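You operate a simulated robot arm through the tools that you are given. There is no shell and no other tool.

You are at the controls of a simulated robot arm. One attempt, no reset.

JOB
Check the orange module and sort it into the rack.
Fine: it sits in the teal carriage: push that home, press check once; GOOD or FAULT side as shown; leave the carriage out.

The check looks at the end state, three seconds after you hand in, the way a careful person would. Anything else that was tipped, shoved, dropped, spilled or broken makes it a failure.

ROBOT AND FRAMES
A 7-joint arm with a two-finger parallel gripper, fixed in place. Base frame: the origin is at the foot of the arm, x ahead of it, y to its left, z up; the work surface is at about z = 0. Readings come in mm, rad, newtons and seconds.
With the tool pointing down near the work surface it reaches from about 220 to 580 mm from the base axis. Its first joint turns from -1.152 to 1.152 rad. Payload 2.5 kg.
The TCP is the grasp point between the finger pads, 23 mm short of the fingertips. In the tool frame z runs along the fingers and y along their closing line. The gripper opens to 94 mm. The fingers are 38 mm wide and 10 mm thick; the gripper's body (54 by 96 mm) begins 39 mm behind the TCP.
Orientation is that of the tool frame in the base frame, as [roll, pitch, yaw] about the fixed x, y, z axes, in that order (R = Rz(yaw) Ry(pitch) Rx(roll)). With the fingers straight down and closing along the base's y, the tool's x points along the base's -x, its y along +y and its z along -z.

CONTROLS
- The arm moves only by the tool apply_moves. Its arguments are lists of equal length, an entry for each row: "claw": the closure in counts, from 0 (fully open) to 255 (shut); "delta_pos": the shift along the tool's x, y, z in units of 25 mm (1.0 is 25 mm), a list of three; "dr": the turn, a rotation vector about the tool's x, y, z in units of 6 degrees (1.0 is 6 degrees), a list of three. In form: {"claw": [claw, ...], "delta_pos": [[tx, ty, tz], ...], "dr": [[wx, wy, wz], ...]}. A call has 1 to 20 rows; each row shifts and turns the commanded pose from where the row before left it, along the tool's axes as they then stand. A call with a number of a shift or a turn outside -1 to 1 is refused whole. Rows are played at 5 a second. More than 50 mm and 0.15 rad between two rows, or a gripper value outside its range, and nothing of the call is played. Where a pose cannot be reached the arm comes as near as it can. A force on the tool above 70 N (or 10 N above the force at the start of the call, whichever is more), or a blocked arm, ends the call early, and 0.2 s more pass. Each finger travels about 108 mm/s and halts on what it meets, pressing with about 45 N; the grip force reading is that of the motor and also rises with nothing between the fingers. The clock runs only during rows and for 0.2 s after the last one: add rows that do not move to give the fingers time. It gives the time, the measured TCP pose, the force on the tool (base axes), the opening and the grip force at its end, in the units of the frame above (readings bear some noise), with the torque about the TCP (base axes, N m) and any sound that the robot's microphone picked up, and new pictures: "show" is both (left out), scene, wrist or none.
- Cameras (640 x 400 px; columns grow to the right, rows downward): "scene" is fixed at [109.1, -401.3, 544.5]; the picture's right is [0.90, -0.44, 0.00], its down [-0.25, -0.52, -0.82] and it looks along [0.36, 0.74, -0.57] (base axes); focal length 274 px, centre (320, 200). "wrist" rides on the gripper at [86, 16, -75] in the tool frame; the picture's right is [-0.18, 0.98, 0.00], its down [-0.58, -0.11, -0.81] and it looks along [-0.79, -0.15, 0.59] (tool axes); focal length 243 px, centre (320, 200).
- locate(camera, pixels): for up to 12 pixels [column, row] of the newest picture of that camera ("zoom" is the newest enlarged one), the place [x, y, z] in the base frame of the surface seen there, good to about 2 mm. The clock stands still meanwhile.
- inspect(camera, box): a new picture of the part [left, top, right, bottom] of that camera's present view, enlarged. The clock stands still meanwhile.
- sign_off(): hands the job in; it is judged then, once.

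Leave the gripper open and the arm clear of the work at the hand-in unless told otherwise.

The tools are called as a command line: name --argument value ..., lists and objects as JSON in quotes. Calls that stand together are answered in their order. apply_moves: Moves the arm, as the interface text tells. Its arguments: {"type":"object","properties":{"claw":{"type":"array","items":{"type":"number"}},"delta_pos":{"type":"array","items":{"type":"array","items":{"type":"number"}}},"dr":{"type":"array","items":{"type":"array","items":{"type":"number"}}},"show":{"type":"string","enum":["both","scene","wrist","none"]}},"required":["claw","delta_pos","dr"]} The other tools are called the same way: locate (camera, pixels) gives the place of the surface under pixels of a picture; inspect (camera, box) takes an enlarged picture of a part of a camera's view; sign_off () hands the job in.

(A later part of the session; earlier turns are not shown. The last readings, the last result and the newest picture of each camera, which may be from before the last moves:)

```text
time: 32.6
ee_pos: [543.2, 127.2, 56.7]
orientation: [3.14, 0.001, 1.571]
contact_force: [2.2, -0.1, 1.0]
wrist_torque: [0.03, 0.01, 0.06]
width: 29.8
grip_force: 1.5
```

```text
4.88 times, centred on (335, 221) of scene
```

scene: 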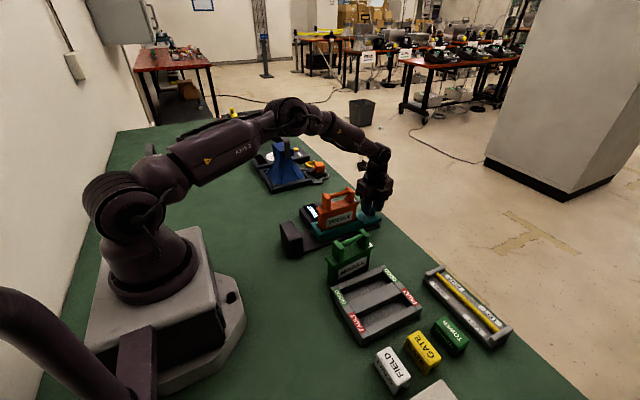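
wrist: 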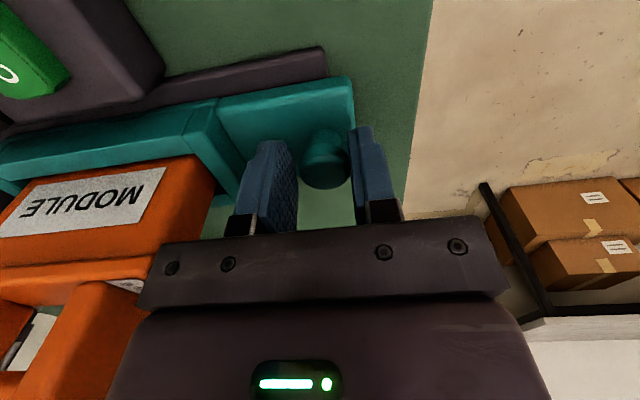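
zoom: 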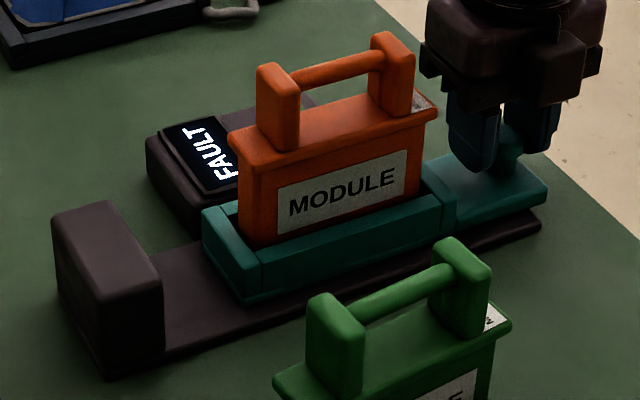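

The carriage is almost back to where it started. I'll measure its front edge and knob, then pull the last few mm.

apply_moves --claw '[176, 176, 176, 176]' --delta_pos '[[0, 0.1, 0], [0, 0.08, 0], [0, 0, 0], [0, 0, 0]]' --dr '[[0, 0, 0], [0, 0, 0], [0, 0, 0], [0, 0, 0]]' --show "both"

inspect --camera "scene" --box '[270, 170, 400, 260]'

locate --camera "zoom" --pixels '[[260, 300], [440, 240], [250, 180], [225, 240]]'

```text
time: 33.6
ee_pos: [546.7, 127.0, 56.5]
orientation: [3.141, 0.0, 1.571]
contact_force: [-0.1, -0.2, -0.4]
wrist_torque: [0.0, 0.0, -0.04]
width: 29.0
grip_force: 0.0
```

scene: 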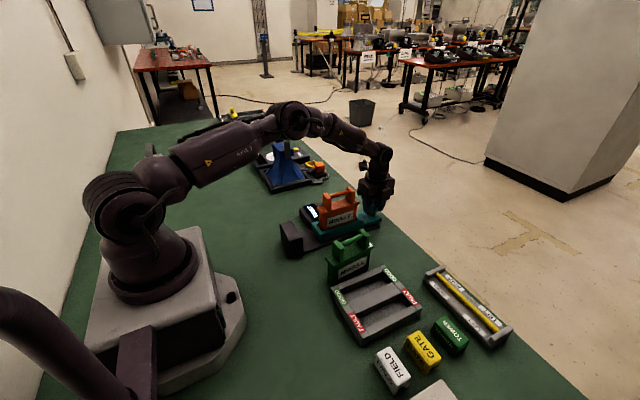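
wrist: 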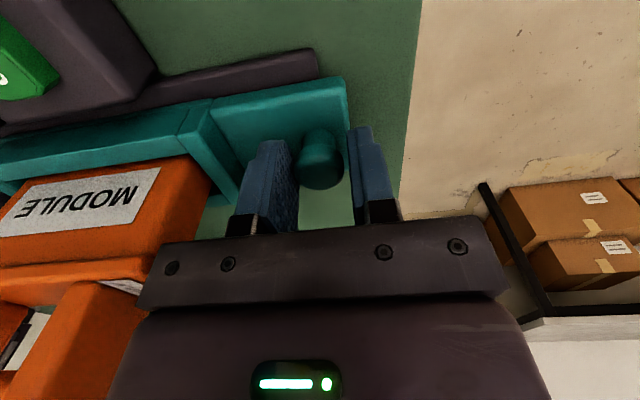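

```text
4.44 times, centred on (335, 215) of scene
```

zoom: 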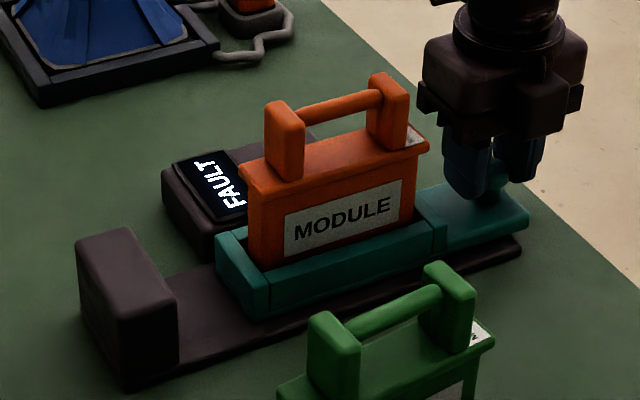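

```text
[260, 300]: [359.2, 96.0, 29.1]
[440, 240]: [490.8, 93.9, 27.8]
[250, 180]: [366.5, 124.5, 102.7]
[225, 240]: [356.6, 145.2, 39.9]
```

The picture matches the starting one exactly, so the carriage is out. Next I'll open the fingers clear of the knob, lift, and turn the tool back so the fingers close along y for the module handle.

apply_moves --claw '[133, 133, 133, 133, 133, 133, 133, 133, 133, 133]' --delta_pos '[[0, 0, 0], [0, 0, 0], [0, 0, -0.4], [0, 0, -0.8], [0, 0, -0.9], [0, 0, -0.9], [0, 0, -0.9], [0, 0, -0.9], [0, 0, -0.9], [0, 0, 0]]' --dr '[[0, 0, 0], [0, 0, 0], [0, 0, 0], [0, 0, 0], [0, 0, 0], [0, 0, 0], [0, 0, 0], [0, 0, 0], [0, 0, 0], [0, 0, 0]]' --show "none"

apply_moves --claw '[133, 133, 133, 133, 133, 133, 133, 133, 133, 133, 133, 133, 133, 133, 133, 133]' --delta_pos '[[0, 0, 0], [0, 0, 0], [0, 0, 0], [0, 0, 0], [0, 0, 0], [0, 0, 0], [0, 0, 0], [0, 0, 0], [0, 0, 0], [0, 0, 0], [0, 0, 0], [0, 0, 0], [0, 0, 0], [0, 0, 0], [0, 0, 0], [0, 0, 0]]' --dr '[[0, 0, -1], [0, 0, -1], [0, 0, -1], [0, 0, -1], [0, 0, -1], [0, 0, -1], [0, 0, -1], [0, 0, -1], [0, 0, -1], [0, 0, -1], [0, 0, -1], [0, 0, -1], [0, 0, -1], [0, 0, -1], [0, 0, -1], [0, 0, 0]]' --show "both"

```text
time: 35.8
ee_pos: [546.5, 127.0, 198.6]
orientation: [3.141, 0.001, 1.571]
contact_force: [0.3, 1.0, 0.4]
wrist_torque: [-0.04, 0.0, 0.0]
width: 44.9
grip_force: 0.0
```

```text
time: 39.2
ee_pos: [548.4, 126.8, 198.3]
orientation: [3.141, 0.0, -3.139]
contact_force: [0.5, -0.6, -0.1]
wrist_torque: [-0.01, -0.02, -0.01]
width: 44.9
grip_force: 0.1
```

scene: 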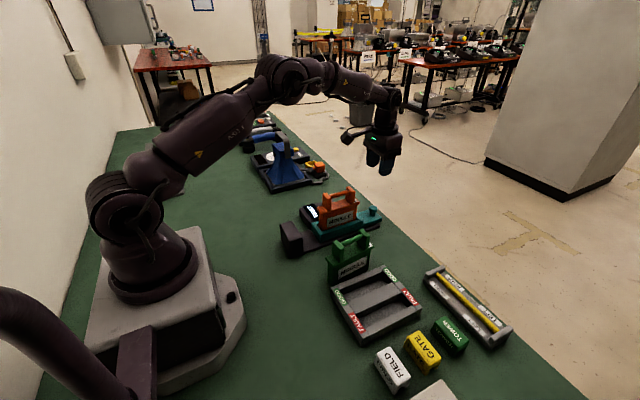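
wrist: 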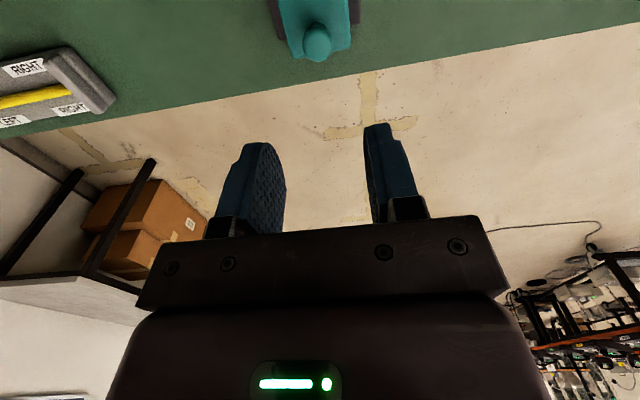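

The tool is back to its original yaw. Now I'll move over the module handle at about (425, 127), staying above z 210.

apply_moves --claw '[133, 133, 133, 133, 133, 133, 133]' --delta_pos '[[0.82, 0, -0.2], [0.82, 0, -0.2], [0.82, 0, -0.2], [0.82, 0, 0], [0.82, 0, 0], [0.82, 0, 0], [0, 0, 0]]' --dr '[[0, 0, 0], [0, 0, 0], [0, 0, 0], [0, 0, 0], [0, 0, 0], [0, 0, 0], [0, 0, 0]]'

inspect --camera "scene" --box '[270, 130, 400, 242]'

```text
time: 40.8
ee_pos: [424.6, 126.9, 213.1]
orientation: [-3.141, 0.0, 3.14]
contact_force: [0.0, -0.9, 0.0]
wrist_torque: [0.0, 0.02, 0.01]
width: 44.6
grip_force: 0.0
```

scene: 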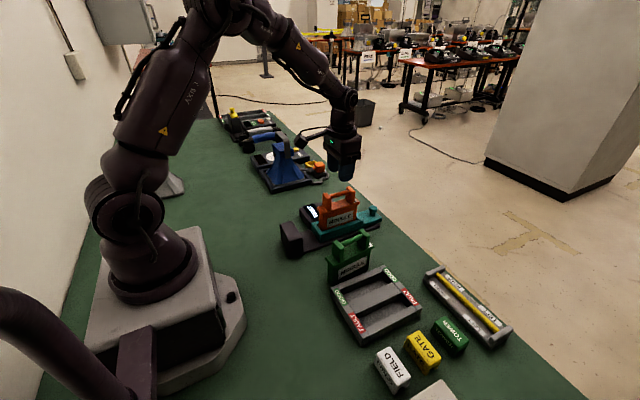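
wrist: 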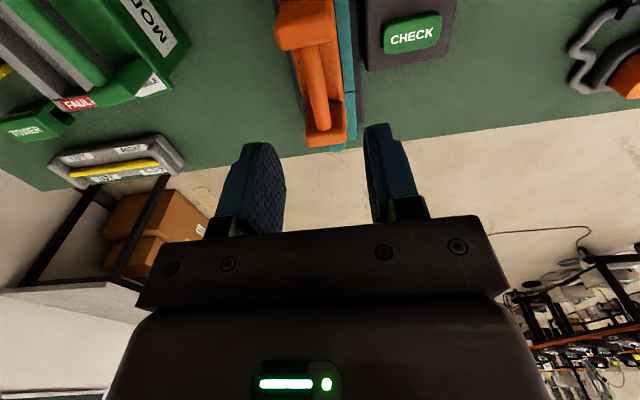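

```text
3.57 times, centred on (335, 186) of scene
```

zoom: 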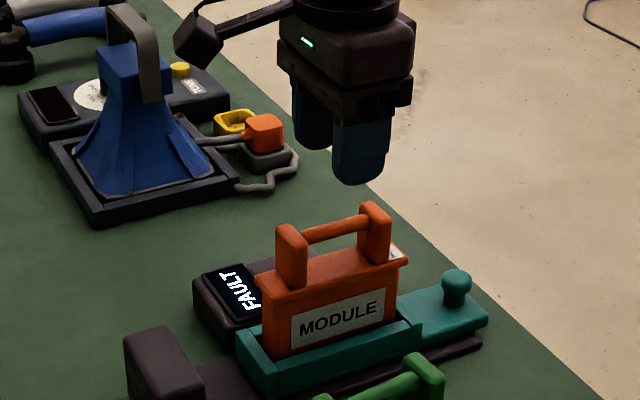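

The handle is in the wrist view between about (308, 45) and (320, 130). I'll measure the bar and posts.

inspect --camera "wrist" --box '[250, 0, 410, 160]'

locate --camera "wrist" --pixels '[[305, 10], [305, 45], [311, 60], [315, 85], [318, 100], [318, 130], [332, 130], [312, 130], [300, 30], [325, 30], [305, 85], [324, 85]]'

locate --camera "scene" --pixels '[[334, 196], [340, 195], [346, 192], [329, 198], [350, 191], [326, 200], [324, 195], [321, 197], [354, 195]]'

```text
2.50 times, centred on (330, 80) of wrist
```

zoom: 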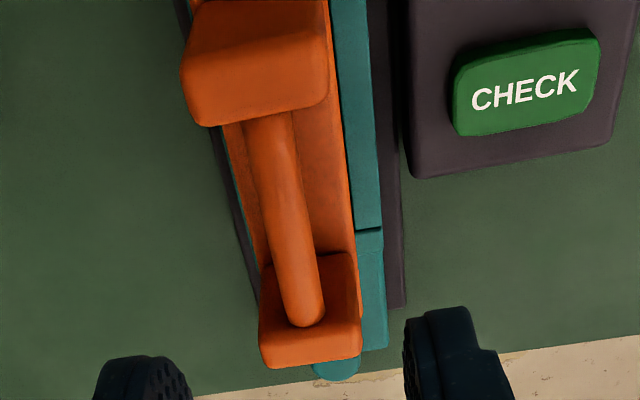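

```text
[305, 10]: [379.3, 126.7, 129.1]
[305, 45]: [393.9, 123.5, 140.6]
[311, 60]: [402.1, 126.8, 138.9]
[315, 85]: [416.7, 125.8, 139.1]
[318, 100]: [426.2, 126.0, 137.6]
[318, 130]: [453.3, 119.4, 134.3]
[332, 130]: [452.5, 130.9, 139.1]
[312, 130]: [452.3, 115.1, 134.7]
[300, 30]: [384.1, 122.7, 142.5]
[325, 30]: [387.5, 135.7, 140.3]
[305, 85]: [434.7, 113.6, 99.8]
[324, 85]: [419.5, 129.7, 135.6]
```

```text
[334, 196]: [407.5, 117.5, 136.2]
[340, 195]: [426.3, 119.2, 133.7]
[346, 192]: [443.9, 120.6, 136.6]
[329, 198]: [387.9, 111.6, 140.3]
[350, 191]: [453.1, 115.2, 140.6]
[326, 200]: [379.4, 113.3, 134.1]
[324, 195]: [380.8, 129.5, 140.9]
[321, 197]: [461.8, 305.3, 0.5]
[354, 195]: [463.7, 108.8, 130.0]
```

The bar is centred at about (424.5, 125, 133), with 55 mm clear between the posts, so the 38 mm fingers fit. I'll descend to TCP z ≈ 134.

apply_moves --claw '[133, 133, 133, 133, 133, 133, 133]' --delta_pos '[[0, -0.07, 0.8], [0, 0, 0.8], [0, 0, 0.6], [0, 0, 0.4], [0, 0, 0.3], [0, 0, 0.26], [0, 0, 0]]' --dr '[[0, 0, 0], [0, 0, 0], [0, 0, 0], [0, 0, 0], [0, 0, 0], [0, 0, 0], [0, 0, 0]]'

inspect --camera "scene" --box '[280, 150, 400, 242]'

```text
time: 42.4
ee_pos: [423.7, 124.1, 135.0]
orientation: [-3.142, 0.002, 3.141]
contact_force: [-0.2, 0.0, 0.1]
wrist_torque: [0.04, -0.01, 0.02]
width: 44.9
grip_force: 0.0
```

scene: 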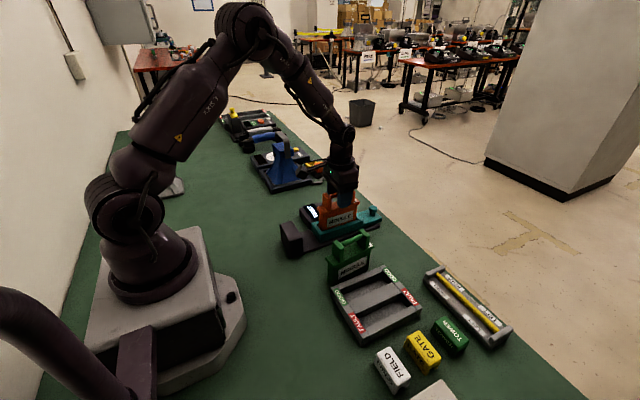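
wrist: 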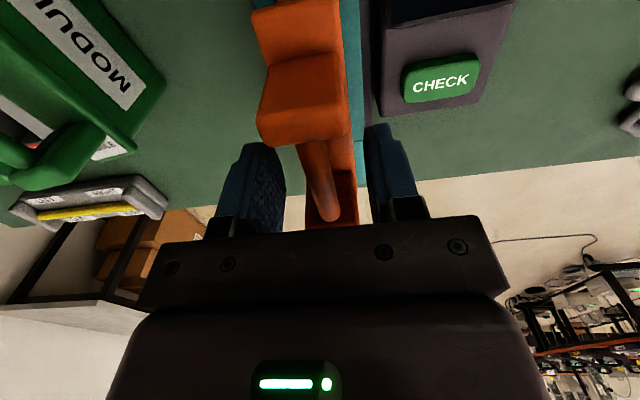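

```text
4.35 times, centred on (340, 196) of scene
```

zoom: 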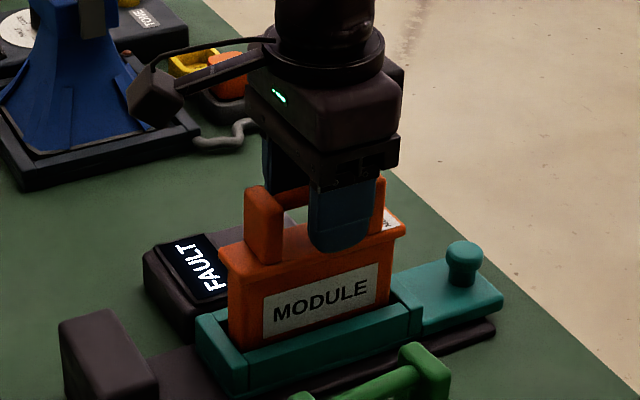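

The bar is centred between the fingers. I'll close on it.

apply_moves --claw '[160, 190, 220, 255, 255, 255]' --delta_pos '[[0, 0, 0], [0, 0, 0], [0, 0, 0], [0, 0, 0], [0, 0, 0], [0, 0, 0]]' --dr '[[0, 0, 0], [0, 0, 0], [0, 0, 0], [0, 0, 0], [0, 0, 0], [0, 0, 0]]'

```text
time: 43.8
ee_pos: [423.0, 126.0, 134.4]
orientation: [3.141, 0.0, -3.141]
contact_force: [0.3, 0.2, 0.3]
wrist_torque: [0.01, 0.03, 0.02]
width: 11.2
grip_force: 45.1
```

scene: 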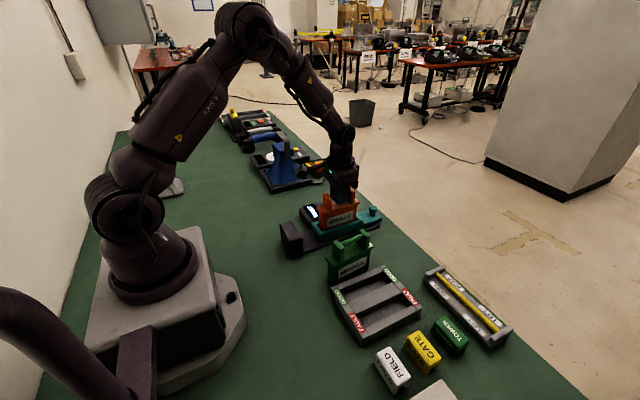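
wrist: 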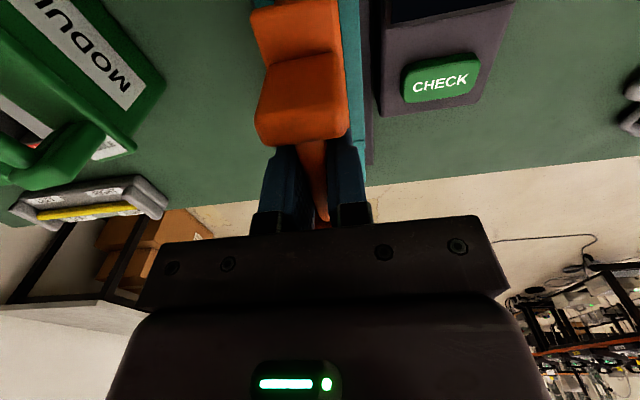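

It's gripped, with 11.2 mm between the pads and 45 N. Now I'll lift straight up, slowly at first.

apply_moves --claw '[255, 255, 255, 255, 255, 255, 255, 255, 255, 255, 255]' --delta_pos '[[0, 0, -0.1], [0, 0, -0.2], [0, 0, -0.3], [0, 0, -0.4], [0, 0, -0.5], [0, 0, -0.6], [0, 0, -0.6], [0, 0, -0.6], [0, 0, -0.6], [0, 0, -0.4], [0, 0, 0]]' --dr '[[0, 0, 0], [0, 0, 0], [0, 0, 0], [0, 0, 0], [0, 0, 0], [0, 0, 0], [0, 0, 0], [0, 0, 0], [0, 0, 0], [0, 0, 0], [0, 0, 0]]'

inspect --camera "scene" --box '[270, 130, 420, 262]'

```text
time: 46.2
ee_pos: [426.0, 124.8, 243.4]
orientation: [3.139, 0.0, -3.141]
contact_force: [-0.5, 1.1, -3.6]
wrist_torque: [0.0, -0.03, 0.03]
width: 11.1
grip_force: 45.5
```

scene: 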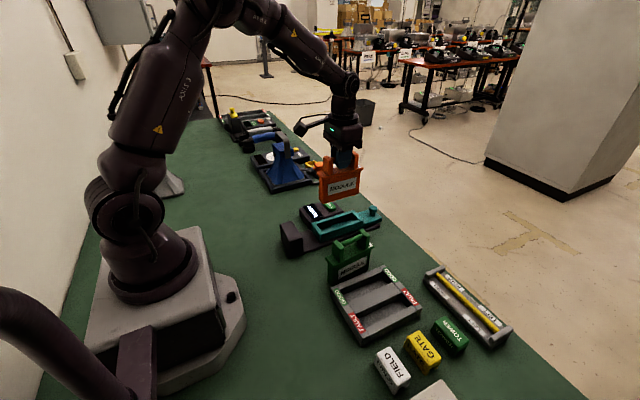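
wrist: 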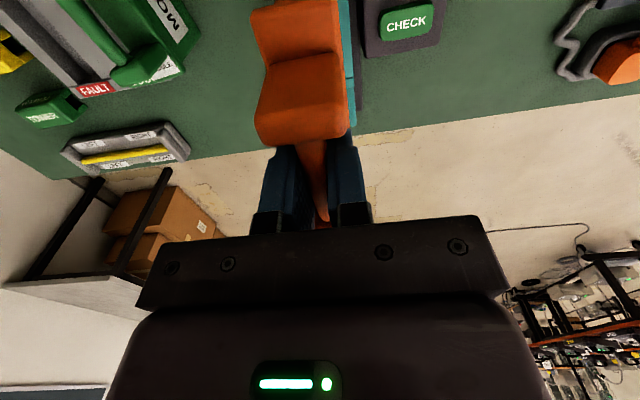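

```text
3.03 times, centred on (345, 196) of scene
```

zoom: 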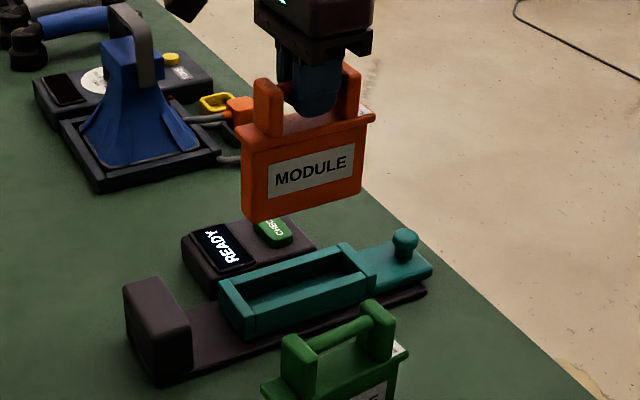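

The module is lifted cleanly and the carriage has stayed out. I'll measure the module's bottom edges relative to the TCP, and the rack slots from an enlarged view.

locate --camera "zoom" --pixels '[[256, 217], [362, 188], [246, 205], [310, 195], [244, 150], [375, 118], [300, 210], [360, 175], [285, 285], [230, 285], [345, 250], [350, 260]]'

inspect --camera "scene" --box '[315, 255, 435, 345]'

locate --camera "zoom" --pixels '[[90, 195], [380, 60], [170, 450], [560, 250], [100, 170], [480, 330], [190, 150], [330, 95], [260, 310], [460, 230], [290, 230], [420, 190]]'

```text
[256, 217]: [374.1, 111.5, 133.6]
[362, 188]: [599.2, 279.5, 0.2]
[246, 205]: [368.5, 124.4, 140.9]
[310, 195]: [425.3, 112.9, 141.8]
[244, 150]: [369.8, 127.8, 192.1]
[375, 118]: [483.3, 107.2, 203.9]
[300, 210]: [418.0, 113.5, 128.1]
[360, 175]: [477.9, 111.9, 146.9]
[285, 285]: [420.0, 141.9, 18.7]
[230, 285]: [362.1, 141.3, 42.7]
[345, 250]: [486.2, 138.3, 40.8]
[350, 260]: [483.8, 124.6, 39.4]
```

```text
4.44 times, centred on (375, 300) of scene
```

zoom: 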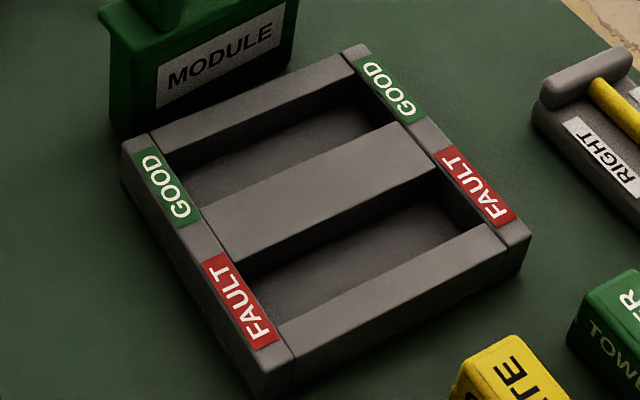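

```text
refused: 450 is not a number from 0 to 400
```

The module bottom is about 116 mm below the TCP. Now I'll measure the FAULT slot's edges and floor in the enlarged rack view.

locate --camera "zoom" --pixels '[[330, 215], [330, 205], [345, 290], [345, 300], [390, 235], [300, 270], [255, 290], [270, 315], [470, 190], [450, 165], [350, 260], [420, 210]]'

locate --camera "zoom" --pixels '[[232, 255], [430, 172], [283, 328], [490, 228], [125, 145], [355, 48], [270, 370], [525, 240], [216, 255], [258, 348], [440, 150], [510, 215]]'

```text
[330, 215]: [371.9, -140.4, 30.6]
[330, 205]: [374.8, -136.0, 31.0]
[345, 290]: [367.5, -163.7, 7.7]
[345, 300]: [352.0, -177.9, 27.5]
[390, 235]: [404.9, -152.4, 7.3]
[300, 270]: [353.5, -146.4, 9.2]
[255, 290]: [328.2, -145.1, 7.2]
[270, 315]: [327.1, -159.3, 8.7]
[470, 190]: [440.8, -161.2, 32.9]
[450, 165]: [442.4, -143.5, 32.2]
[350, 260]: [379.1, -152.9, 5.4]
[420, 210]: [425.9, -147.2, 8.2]
```

```text
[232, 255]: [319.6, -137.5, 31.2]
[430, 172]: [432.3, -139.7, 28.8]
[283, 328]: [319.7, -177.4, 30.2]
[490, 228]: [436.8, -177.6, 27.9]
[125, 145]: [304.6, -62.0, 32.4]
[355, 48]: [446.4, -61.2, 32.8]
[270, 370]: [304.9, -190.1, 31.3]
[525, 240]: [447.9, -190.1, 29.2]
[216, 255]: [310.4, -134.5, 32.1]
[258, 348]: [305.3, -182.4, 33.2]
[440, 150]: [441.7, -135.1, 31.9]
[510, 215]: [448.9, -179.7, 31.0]
```

The FAULT slot spans roughly x 320–437, y −142 to −176, with its floor at z ≈ 8 and walls at z ≈ 31, so its centre is about (378, −158.5). I'll rise to TCP z ≈ 290, which puts the module bottom at about 174 and clears the green module. Then I'll cross over to the slot.

apply_moves --claw '[255, 255, 255, 255, 255, 255, 255, 255, 255, 255, 255, 255, 255, 255, 255, 255, 255, 255]' --delta_pos '[[0, 0, -0.5], [0, 0, -0.8], [0, 0, -0.6], [0.1, -0.4, 0], [0.15, -0.8, 0], [0.16, -0.9, 0], [0.16, -0.9, 0], [0.16, -0.9, 0], [0.16, -0.9, 0], [0.16, -0.9, 0], [0.16, -0.9, 0], [0.16, -0.9, 0], [0.16, -0.9, 0], [0.16, -0.9, 0], [0.16, -0.9, 0], [0.11, -0.7, 0], [0.1, -0.34, 0], [0, 0, 0]]' --dr '[[0, 0, 0], [0, 0, 0], [0, 0, 0], [0, 0, 0], [0, 0, 0], [0, 0, 0], [0, 0, 0], [0, 0, 0], [0, 0, 0], [0, 0, 0], [0, 0, 0], [0, 0, 0], [0, 0, 0], [0, 0, 0], [0, 0, 0], [0, 0, 0], [0, 0, 0], [0, 0, 0]]'

```text
time: 50.0
ee_pos: [373.5, -156.5, 289.2]
orientation: [3.141, 0.0, 3.141]
contact_force: [0.5, 0.0, -2.8]
wrist_torque: [0.02, 0.01, 0.0]
width: 11.0
grip_force: 44.9
```

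scene: 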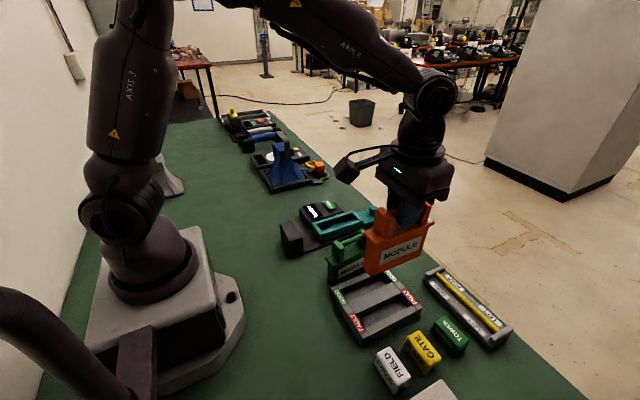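
wrist: 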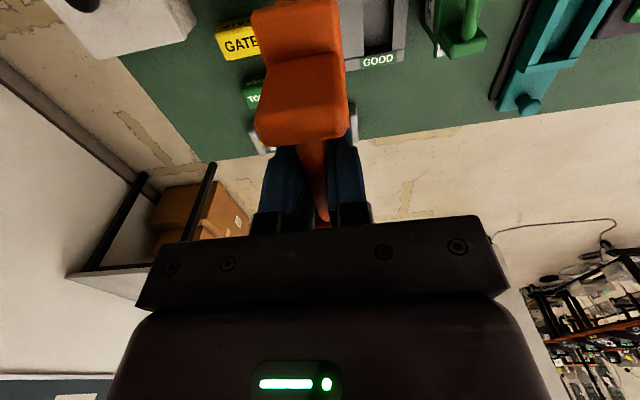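

The module is now over the rack. I'll correct by +4 mm in x and −2 mm in y and lower to TCP z ≈ 172, so the bottom stays about 25 mm above the rack walls. Then I'll check alignment.

apply_moves --claw '[255, 255, 255, 255, 255, 255, 255, 255]' --delta_pos '[[-0.16, -0.08, 0.6], [0, 0, 0.8], [0, 0, 0.8], [0, 0, 0.8], [0, 0, 0.8], [0, 0, 0.6], [0, 0, 0.3], [0, 0, 0]]' --dr '[[0, 0, 0], [0, 0, 0], [0, 0, 0], [0, 0, 0], [0, 0, 0], [0, 0, 0], [0, 0, 0], [0, 0, 0]]'

inspect --camera "scene" --box '[315, 225, 465, 345]'

inspect --camera "wrist" --box '[200, 0, 440, 150]'

```text
time: 51.8
ee_pos: [376.1, -155.8, 173.4]
orientation: [3.14, 0.001, -3.141]
contact_force: [0.3, 0.4, -3.1]
wrist_torque: [0.0, 0.02, 0.0]
width: 11.0
grip_force: 44.8
```

scene: 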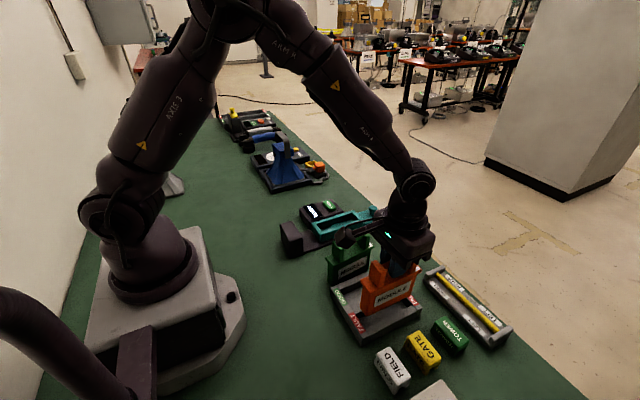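
wrist: 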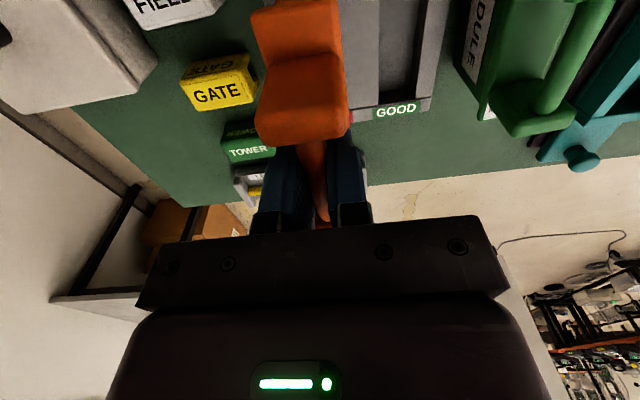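

```text
3.33 times, centred on (390, 285) of scene
```

zoom: 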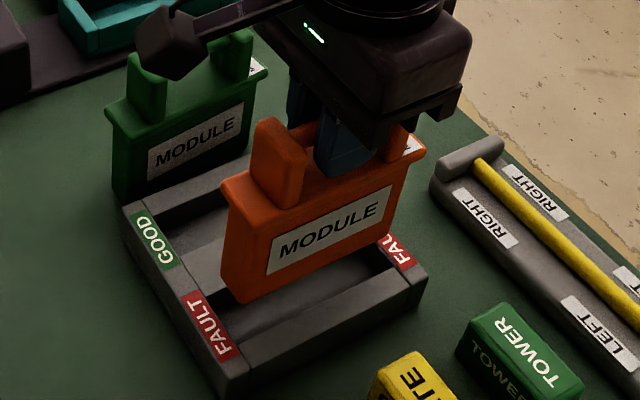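

```text
2.67 times, centred on (320, 75) of wrist
```

zoom: 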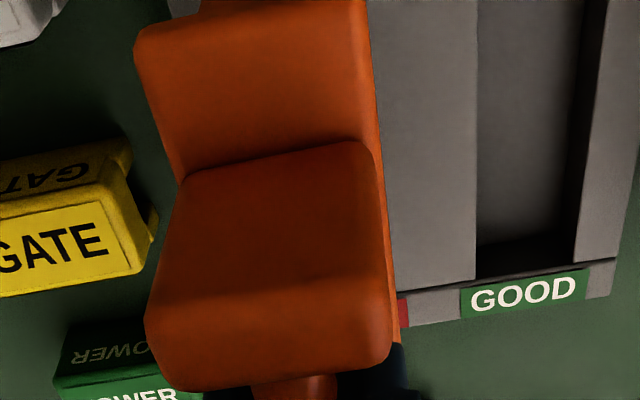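

I'll take a tighter view of the module's lower edge against the FAULT slot and measure.

inspect --camera "scene" --box '[350, 260, 430, 310]'

locate --camera "zoom" --pixels '[[90, 330], [300, 330], [150, 330], [85, 250], [130, 270], [460, 200], [470, 250], [120, 395], [250, 360], [490, 230], [520, 240], [60, 390]]'

```text
8.00 times, centred on (390, 285) of scene
```

zoom: 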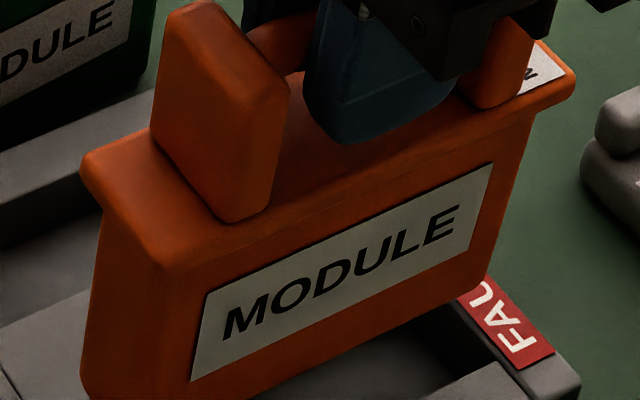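

```text
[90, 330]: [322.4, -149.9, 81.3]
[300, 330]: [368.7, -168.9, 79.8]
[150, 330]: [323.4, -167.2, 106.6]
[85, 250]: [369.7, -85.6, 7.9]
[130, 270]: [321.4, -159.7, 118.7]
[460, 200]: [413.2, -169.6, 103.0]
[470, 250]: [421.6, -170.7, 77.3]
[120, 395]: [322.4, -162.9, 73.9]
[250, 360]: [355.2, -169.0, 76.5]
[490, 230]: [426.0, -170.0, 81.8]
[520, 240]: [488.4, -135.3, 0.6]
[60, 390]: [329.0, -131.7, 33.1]
```

The body's left end is at x ≈ 322, so it's centred in x near 376, matching the slot centre. Its front face is at y ≈ −169.5, so it needs about −2.5 mm in y to be centred at −158.7. I'll shift and lower to just inside the walls while watching the force.

apply_moves --claw '[255, 255, 255, 255, 255, 255]' --delta_pos '[[0, -0.1, 0], [0, 0, 0.3], [0, 0, 0.3], [0, 0, 0.2], [0, 0, 0.2], [0, 0, 0]]' --dr '[[0, 0, 0], [0, 0, 0], [0, 0, 0], [0, 0, 0], [0, 0, 0], [0, 0, 0]]'

inspect --camera "scene" --box '[340, 265, 430, 335]'

```text
time: 53.2
ee_pos: [376.1, -160.8, 147.5]
orientation: [-3.141, -0.001, 3.142]
contact_force: [0.2, 0.1, -2.7]
wrist_torque: [0.05, 0.04, -0.03]
width: 11.1
grip_force: 44.9
```

scene: 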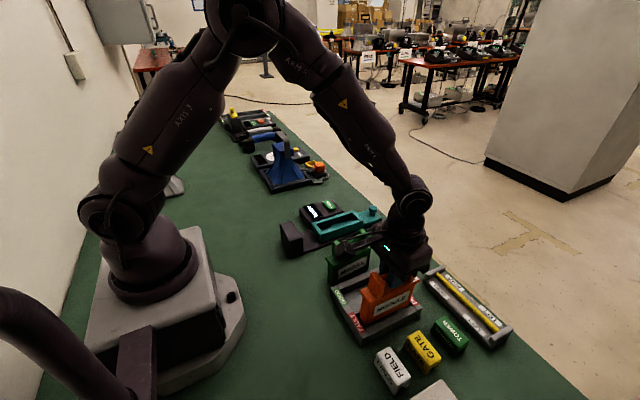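
wrist: 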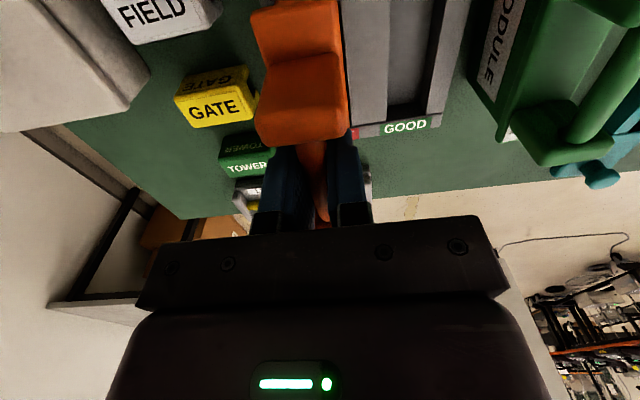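

```text
5.71 times, centred on (385, 300) of scene
```

zoom: 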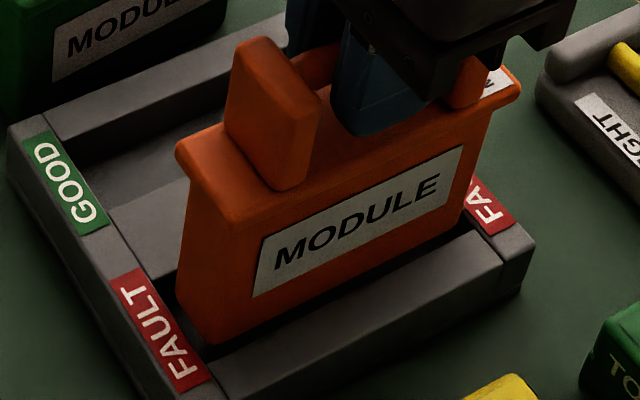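

The module's lower edge now sits inside the slot's outline. I'll check the clearances to the bar, divider and end walls.

locate --camera "zoom" --pixels '[[300, 310], [380, 275], [250, 330], [300, 330], [310, 350], [400, 290], [190, 320], [180, 280], [215, 360], [185, 370], [470, 220], [490, 230]]'

```text
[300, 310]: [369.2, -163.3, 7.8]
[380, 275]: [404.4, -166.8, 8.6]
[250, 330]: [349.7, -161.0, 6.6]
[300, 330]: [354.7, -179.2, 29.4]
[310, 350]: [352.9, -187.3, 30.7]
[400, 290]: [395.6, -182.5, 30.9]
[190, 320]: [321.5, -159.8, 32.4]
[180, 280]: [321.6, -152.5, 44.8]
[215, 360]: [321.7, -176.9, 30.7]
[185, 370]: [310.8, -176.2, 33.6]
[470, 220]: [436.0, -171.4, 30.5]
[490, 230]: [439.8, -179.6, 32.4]
```

locate --camera "zoom" --pixels '[[452, 222], [458, 215], [464, 190], [470, 160], [230, 325], [330, 270], [420, 235], [205, 335], [212, 345], [172, 290], [460, 226], [160, 300]]'

inspect --camera "scene" --box '[355, 300, 395, 335]'

inspect --camera "scene" --box '[390, 285, 430, 320]'

```text
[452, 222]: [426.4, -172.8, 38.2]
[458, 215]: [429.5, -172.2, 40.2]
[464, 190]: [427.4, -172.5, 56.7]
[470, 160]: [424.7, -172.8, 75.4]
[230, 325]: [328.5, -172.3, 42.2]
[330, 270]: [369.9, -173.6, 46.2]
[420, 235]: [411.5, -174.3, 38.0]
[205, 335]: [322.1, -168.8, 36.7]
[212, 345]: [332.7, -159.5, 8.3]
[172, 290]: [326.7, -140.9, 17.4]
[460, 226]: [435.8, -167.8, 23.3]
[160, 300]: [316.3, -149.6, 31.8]
```

```text
11.43 times, centred on (375, 318) of scene
```

zoom: 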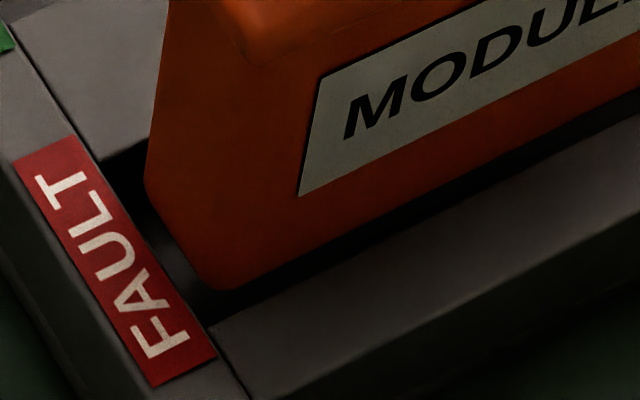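

```text
11.43 times, centred on (410, 302) of scene
```

zoom: 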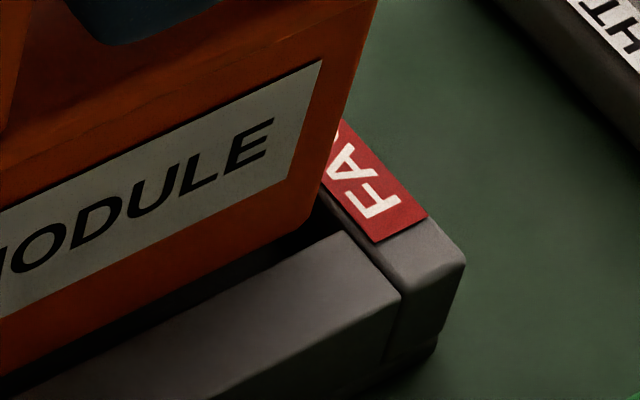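

Clearances are about 3.5 mm on the left, 5.5 mm on the right, 4 mm at the front and 6 mm at the back. I'll nudge 1 mm in +x and +y and lower about 20 mm, nearly to the floor.

apply_moves --claw '[255, 255, 255, 255, 255, 255, 255]' --delta_pos '[[-0.04, 0.03, 0], [0, 0, 0.15], [0, 0, 0.2], [0, 0, 0.2], [0, 0, 0.15], [0, 0, 0.1], [0, 0, 0]]' --dr '[[0, 0, 0], [0, 0, 0], [0, 0, 0], [0, 0, 0], [0, 0, 0], [0, 0, 0], [0, 0, 0]]'

inspect --camera "scene" --box '[340, 265, 430, 335]'

```text
time: 54.8
ee_pos: [376.6, -158.3, 127.2]
orientation: [-3.141, 0.001, -3.14]
contact_force: [-0.2, -0.5, -2.4]
wrist_torque: [-0.03, -0.02, 0.01]
width: 10.7
grip_force: 44.5
```

scene: 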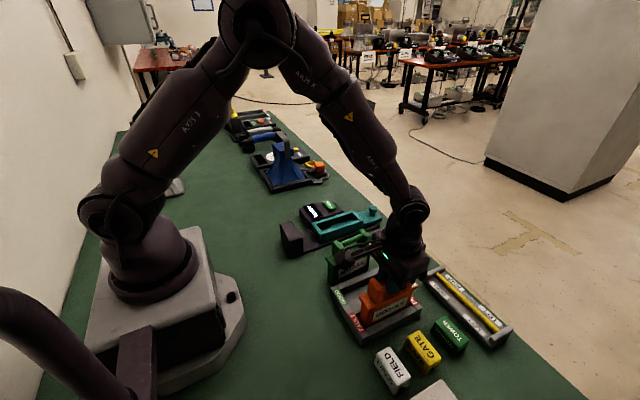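
wrist: 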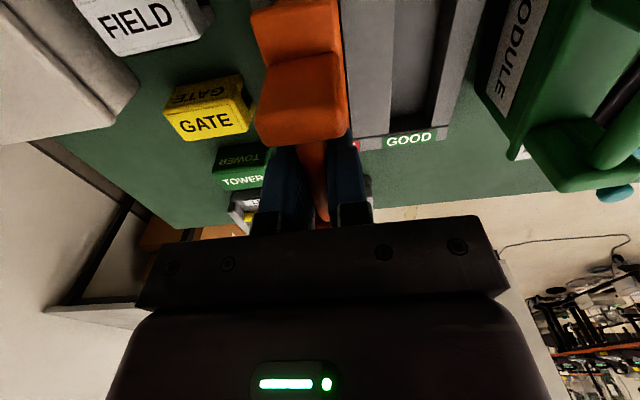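

```text
5.71 times, centred on (385, 300) of scene
```

zoom: 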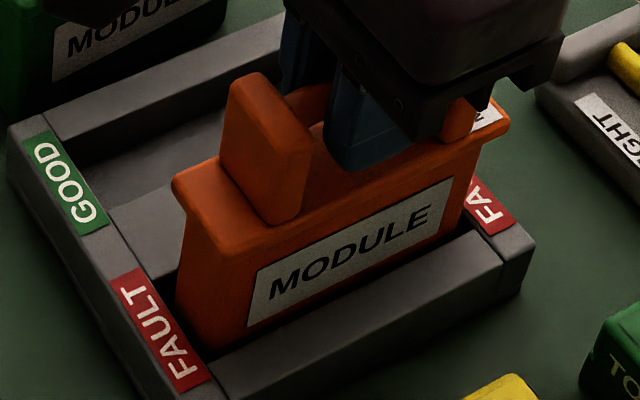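

The module is inside the slot with its bottom about 3 mm above the floor and no contact force. I'll lower it gently until it touches down.

apply_moves --claw '[255, 255, 255, 255, 255]' --delta_pos '[[0, 0, 0.04], [0, 0, 0.04], [0, 0, 0.04], [0, 0, 0], [0, 0, 0]]' --dr '[[0, 0, 0], [0, 0, 0], [0, 0, 0], [0, 0, 0], [0, 0, 0]]' --show "none"

```text
time: 56.0
ee_pos: [378.6, -160.4, 126.0]
orientation: [-3.14, 0.003, -3.141]
contact_force: [-11.6, 2.7, 32.1]
wrist_torque: [0.04, 0.78, 0.0]
width: 11.0
grip_force: 45.0
```

There's contact at 32 N, fairly evenly spread, at TCP z 126, which is consistent with the slot floor. I'll back off about 2 mm to relieve it and look before releasing.

apply_moves --claw '[255, 255, 255]' --delta_pos '[[0, 0, -0.05], [0, 0, -0.02], [0, 0, 0]]' --dr '[[0, 0, 0], [0, 0, 0], [0, 0, 0]]'

inspect --camera "scene" --box '[340, 265, 430, 335]'

locate --camera "zoom" --pixels '[[230, 330], [330, 285], [450, 225], [440, 150], [215, 220], [190, 300], [205, 345]]'

```text
time: 56.8
ee_pos: [377.0, -159.2, 125.6]
orientation: [3.141, 0.001, 3.14]
contact_force: [3.2, 1.4, 4.0]
wrist_torque: [0.02, -0.56, 0.07]
width: 11.1
grip_force: 45.0
```

scene: 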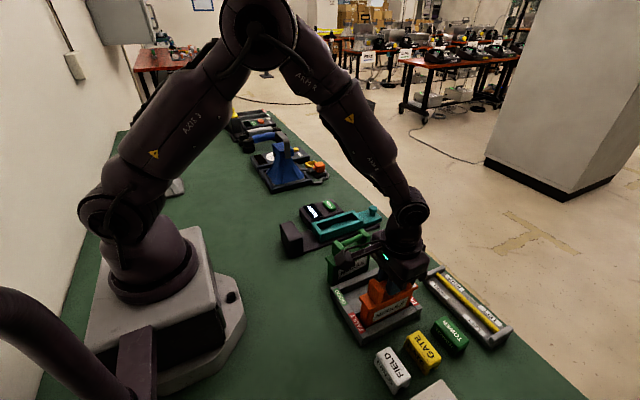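
wrist: 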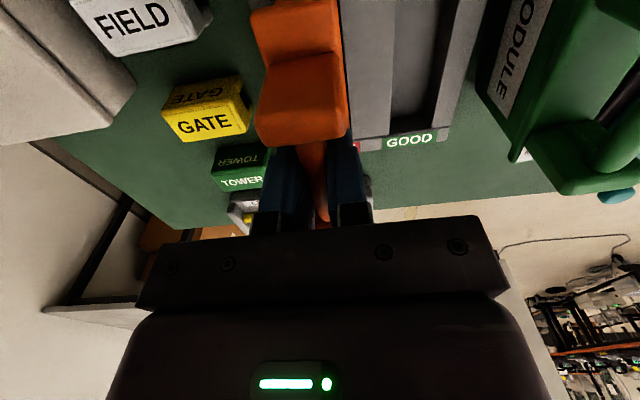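

```text
5.71 times, centred on (385, 300) of scene
```

zoom: 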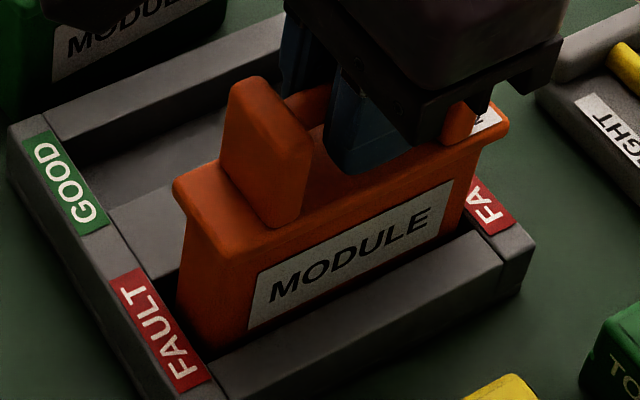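

```text
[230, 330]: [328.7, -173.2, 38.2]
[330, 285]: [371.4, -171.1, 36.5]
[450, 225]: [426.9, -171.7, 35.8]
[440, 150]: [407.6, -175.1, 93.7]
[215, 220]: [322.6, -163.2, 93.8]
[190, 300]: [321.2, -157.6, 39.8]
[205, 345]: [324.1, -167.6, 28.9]
```

The residual contact is small, and the module sits level between the FAULT labels. I'll open the fingers gradually to about 32 mm, without moving.

apply_moves --claw '[235, 220, 205, 190, 168, 168, 168]' --delta_pos '[[0, 0, 0], [0, 0, 0], [0, 0, 0], [0, 0, 0], [0, 0, 0], [0, 0, 0], [0, 0, 0]]' --dr '[[0, 0, 0], [0, 0, 0], [0, 0, 0], [0, 0, 0], [0, 0, 0], [0, 0, 0], [0, 0, 0]]'

inspect --camera "scene" --box '[340, 265, 430, 335]'

```text
time: 58.4
ee_pos: [378.2, -158.5, 127.0]
orientation: [3.141, 0.001, -3.141]
contact_force: [0.1, 0.9, 0.9]
wrist_torque: [0.03, -0.02, 0.01]
width: 32.0
grip_force: 0.2
```

scene: 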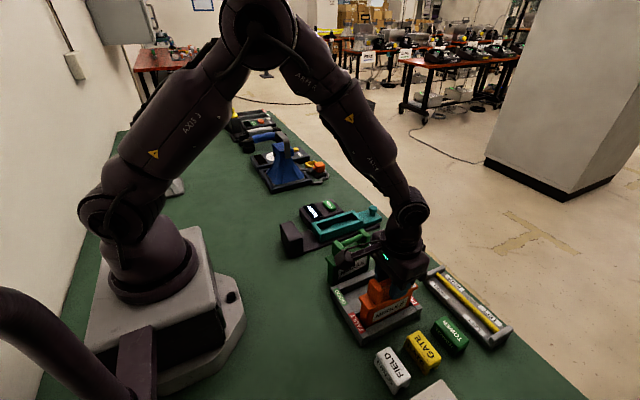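
wrist: 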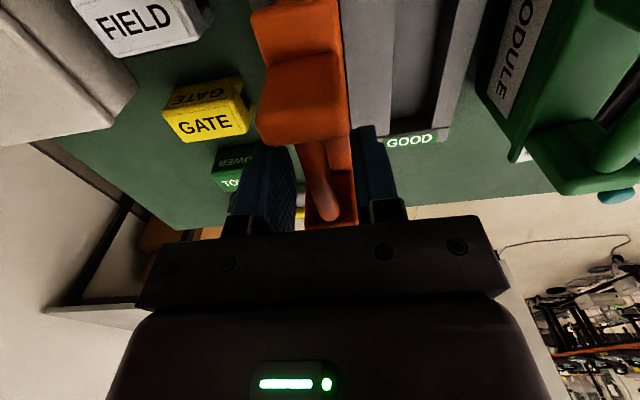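

```text
5.71 times, centred on (385, 300) of scene
```

zoom: 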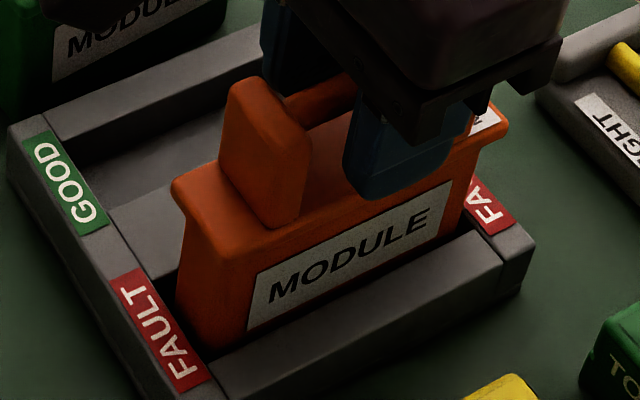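

The module is released, hardly moved, and stands upright in the FAULT slot. I'll lift straight up off the handle, gently at first.

apply_moves --claw '[168, 168, 168, 168, 168, 168, 168, 168, 168, 168, 168]' --delta_pos '[[0, 0, -0.2], [0, 0, -0.3], [0, 0, -0.5], [0, 0, -0.7], [0, 0, -0.9], [0, 0, -0.9], [0, 0, -0.9], [0, 0, -0.9], [0, 0, -0.9], [0, 0, -0.5], [0, 0, 0]]' --dr '[[0, 0, 0], [0, 0, 0], [0, 0, 0], [0, 0, 0], [0, 0, 0], [0, 0, 0], [0, 0, 0], [0, 0, 0], [0, 0, 0], [0, 0, 0], [0, 0, 0]]'

inspect --camera "scene" --box '[270, 190, 440, 340]'

```text
time: 60.8
ee_pos: [378.2, -158.8, 294.4]
orientation: [-3.14, 0.0, 3.141]
contact_force: [-0.8, 0.1, 0.5]
wrist_torque: [0.02, 0.02, 0.04]
width: 32.1
grip_force: 0.0
```

scene: 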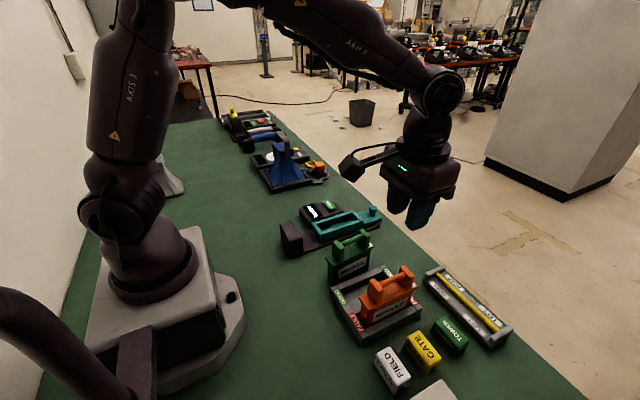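
wrist: 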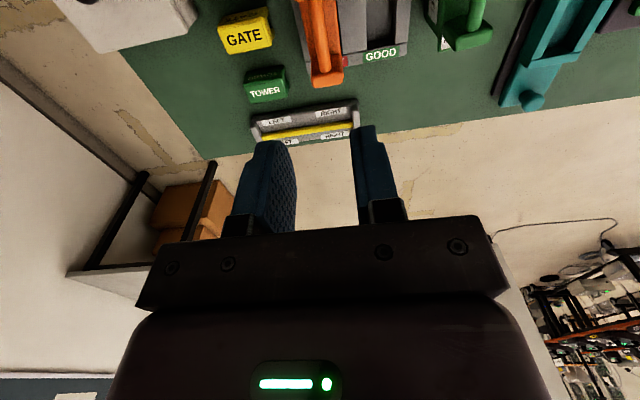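

```text
2.67 times, centred on (355, 265) of scene
```

zoom: 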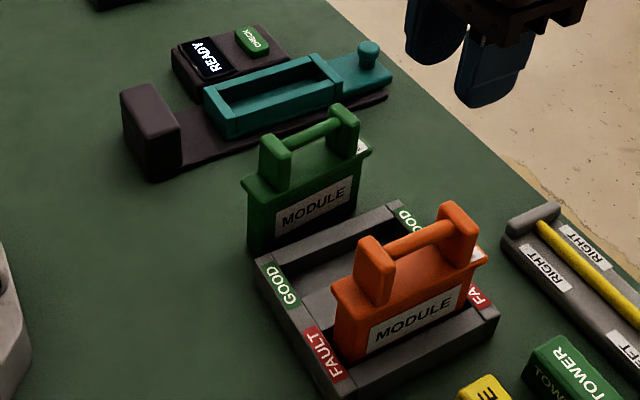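

The module stands in the FAULT slot, the carriage is out, and the green module and blocks look untouched. I'll verify that the module is level and fully seated.

locate --camera "zoom" --pixels '[[375, 245], [460, 212], [420, 235], [395, 290], [345, 290], [478, 250], [345, 345], [368, 48], [225, 130], [275, 150], [345, 115], [310, 180]]'

inspect --camera "scene" --box '[340, 255, 430, 335]'

```text
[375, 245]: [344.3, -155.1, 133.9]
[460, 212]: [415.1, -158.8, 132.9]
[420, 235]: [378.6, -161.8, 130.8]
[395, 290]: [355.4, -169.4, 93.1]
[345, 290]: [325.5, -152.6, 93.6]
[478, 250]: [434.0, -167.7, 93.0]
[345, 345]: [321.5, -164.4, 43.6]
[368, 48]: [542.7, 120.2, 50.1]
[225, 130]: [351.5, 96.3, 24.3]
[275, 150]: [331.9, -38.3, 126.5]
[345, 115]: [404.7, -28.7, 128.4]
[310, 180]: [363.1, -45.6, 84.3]
```

```text
5.00 times, centred on (385, 295) of scene
```

zoom: 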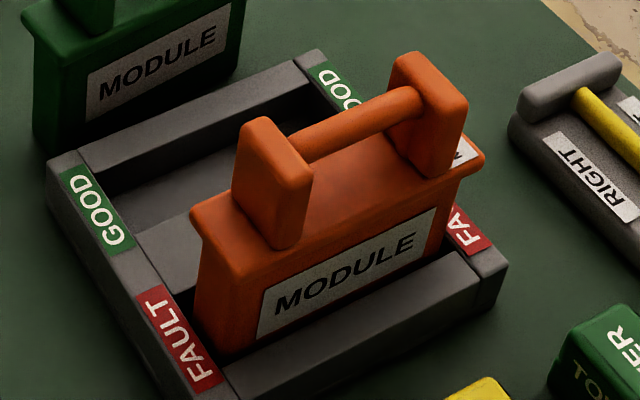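

The post tops read 133.9 and 132.9 and the lid is at 93 along its length, so the module is level and about 8–9 mm lower than in the carriage, fully seated. Now I'll open the gripper and move the arm up and away to its starting area.

apply_moves --claw '[168, 120, 60, 0, 0, 0, 0, 0, 0, 0, 0]' --delta_pos '[[0, 0, -0.8], [0, 0, -0.8], [0, 0, -0.8], [-0.4, 0.74, -0.3], [-0.4, 0.74, -0.3], [-0.4, 0.74, -0.2], [-0.4, 0.74, -0.2], [-0.4, 0.74, -0.1], [-0.4, 0.74, 0], [-0.4, 0.74, 0], [0, 0, 0]]' --dr '[[0, 0, 0], [0, 0, 0], [0, 0, 0], [0, 0, 0], [0, 0, 0], [0, 0, 0], [0, 0, 0], [0, 0, 0], [0, 0, 0], [0, 0, 0], [0, 0, 0]]'

inspect --camera "scene" --box '[270, 190, 510, 400]'

```text
time: 63.2
ee_pos: [445.8, -30.3, 382.5]
orientation: [3.141, -0.001, -3.141]
contact_force: [-0.3, 0.4, 0.1]
wrist_torque: [-0.03, 0.01, 0.01]
width: 94.3
grip_force: 0.0
```

scene: 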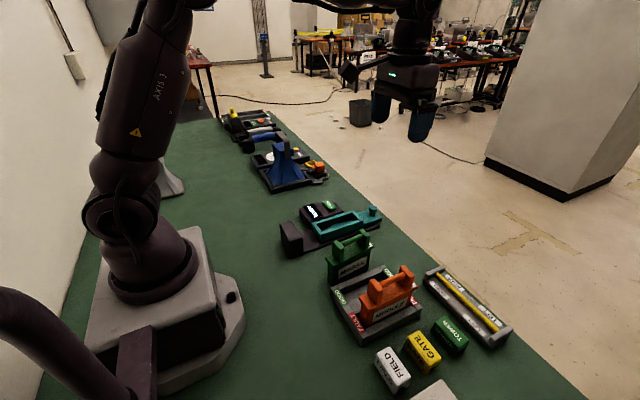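
wrist: 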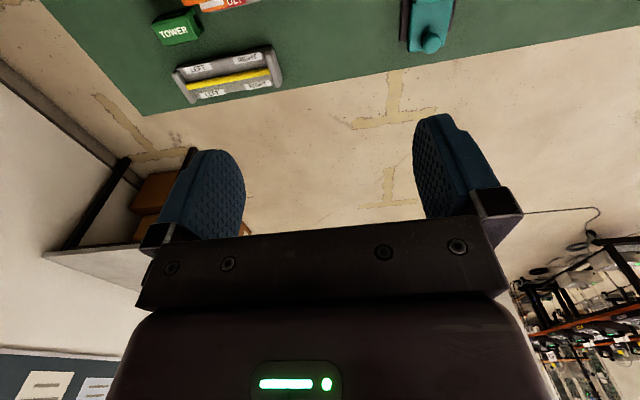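

```text
1.90 times, centred on (390, 295) of scene
```

zoom: 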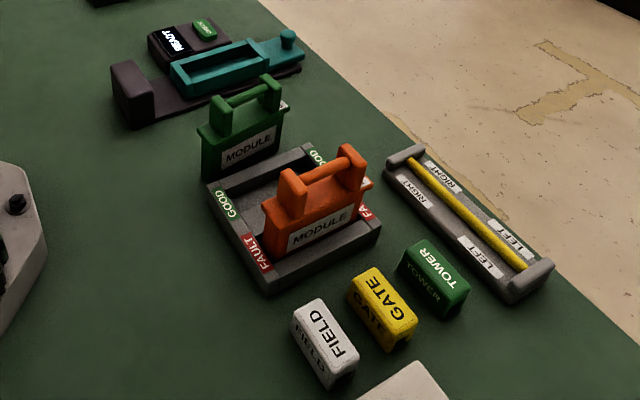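

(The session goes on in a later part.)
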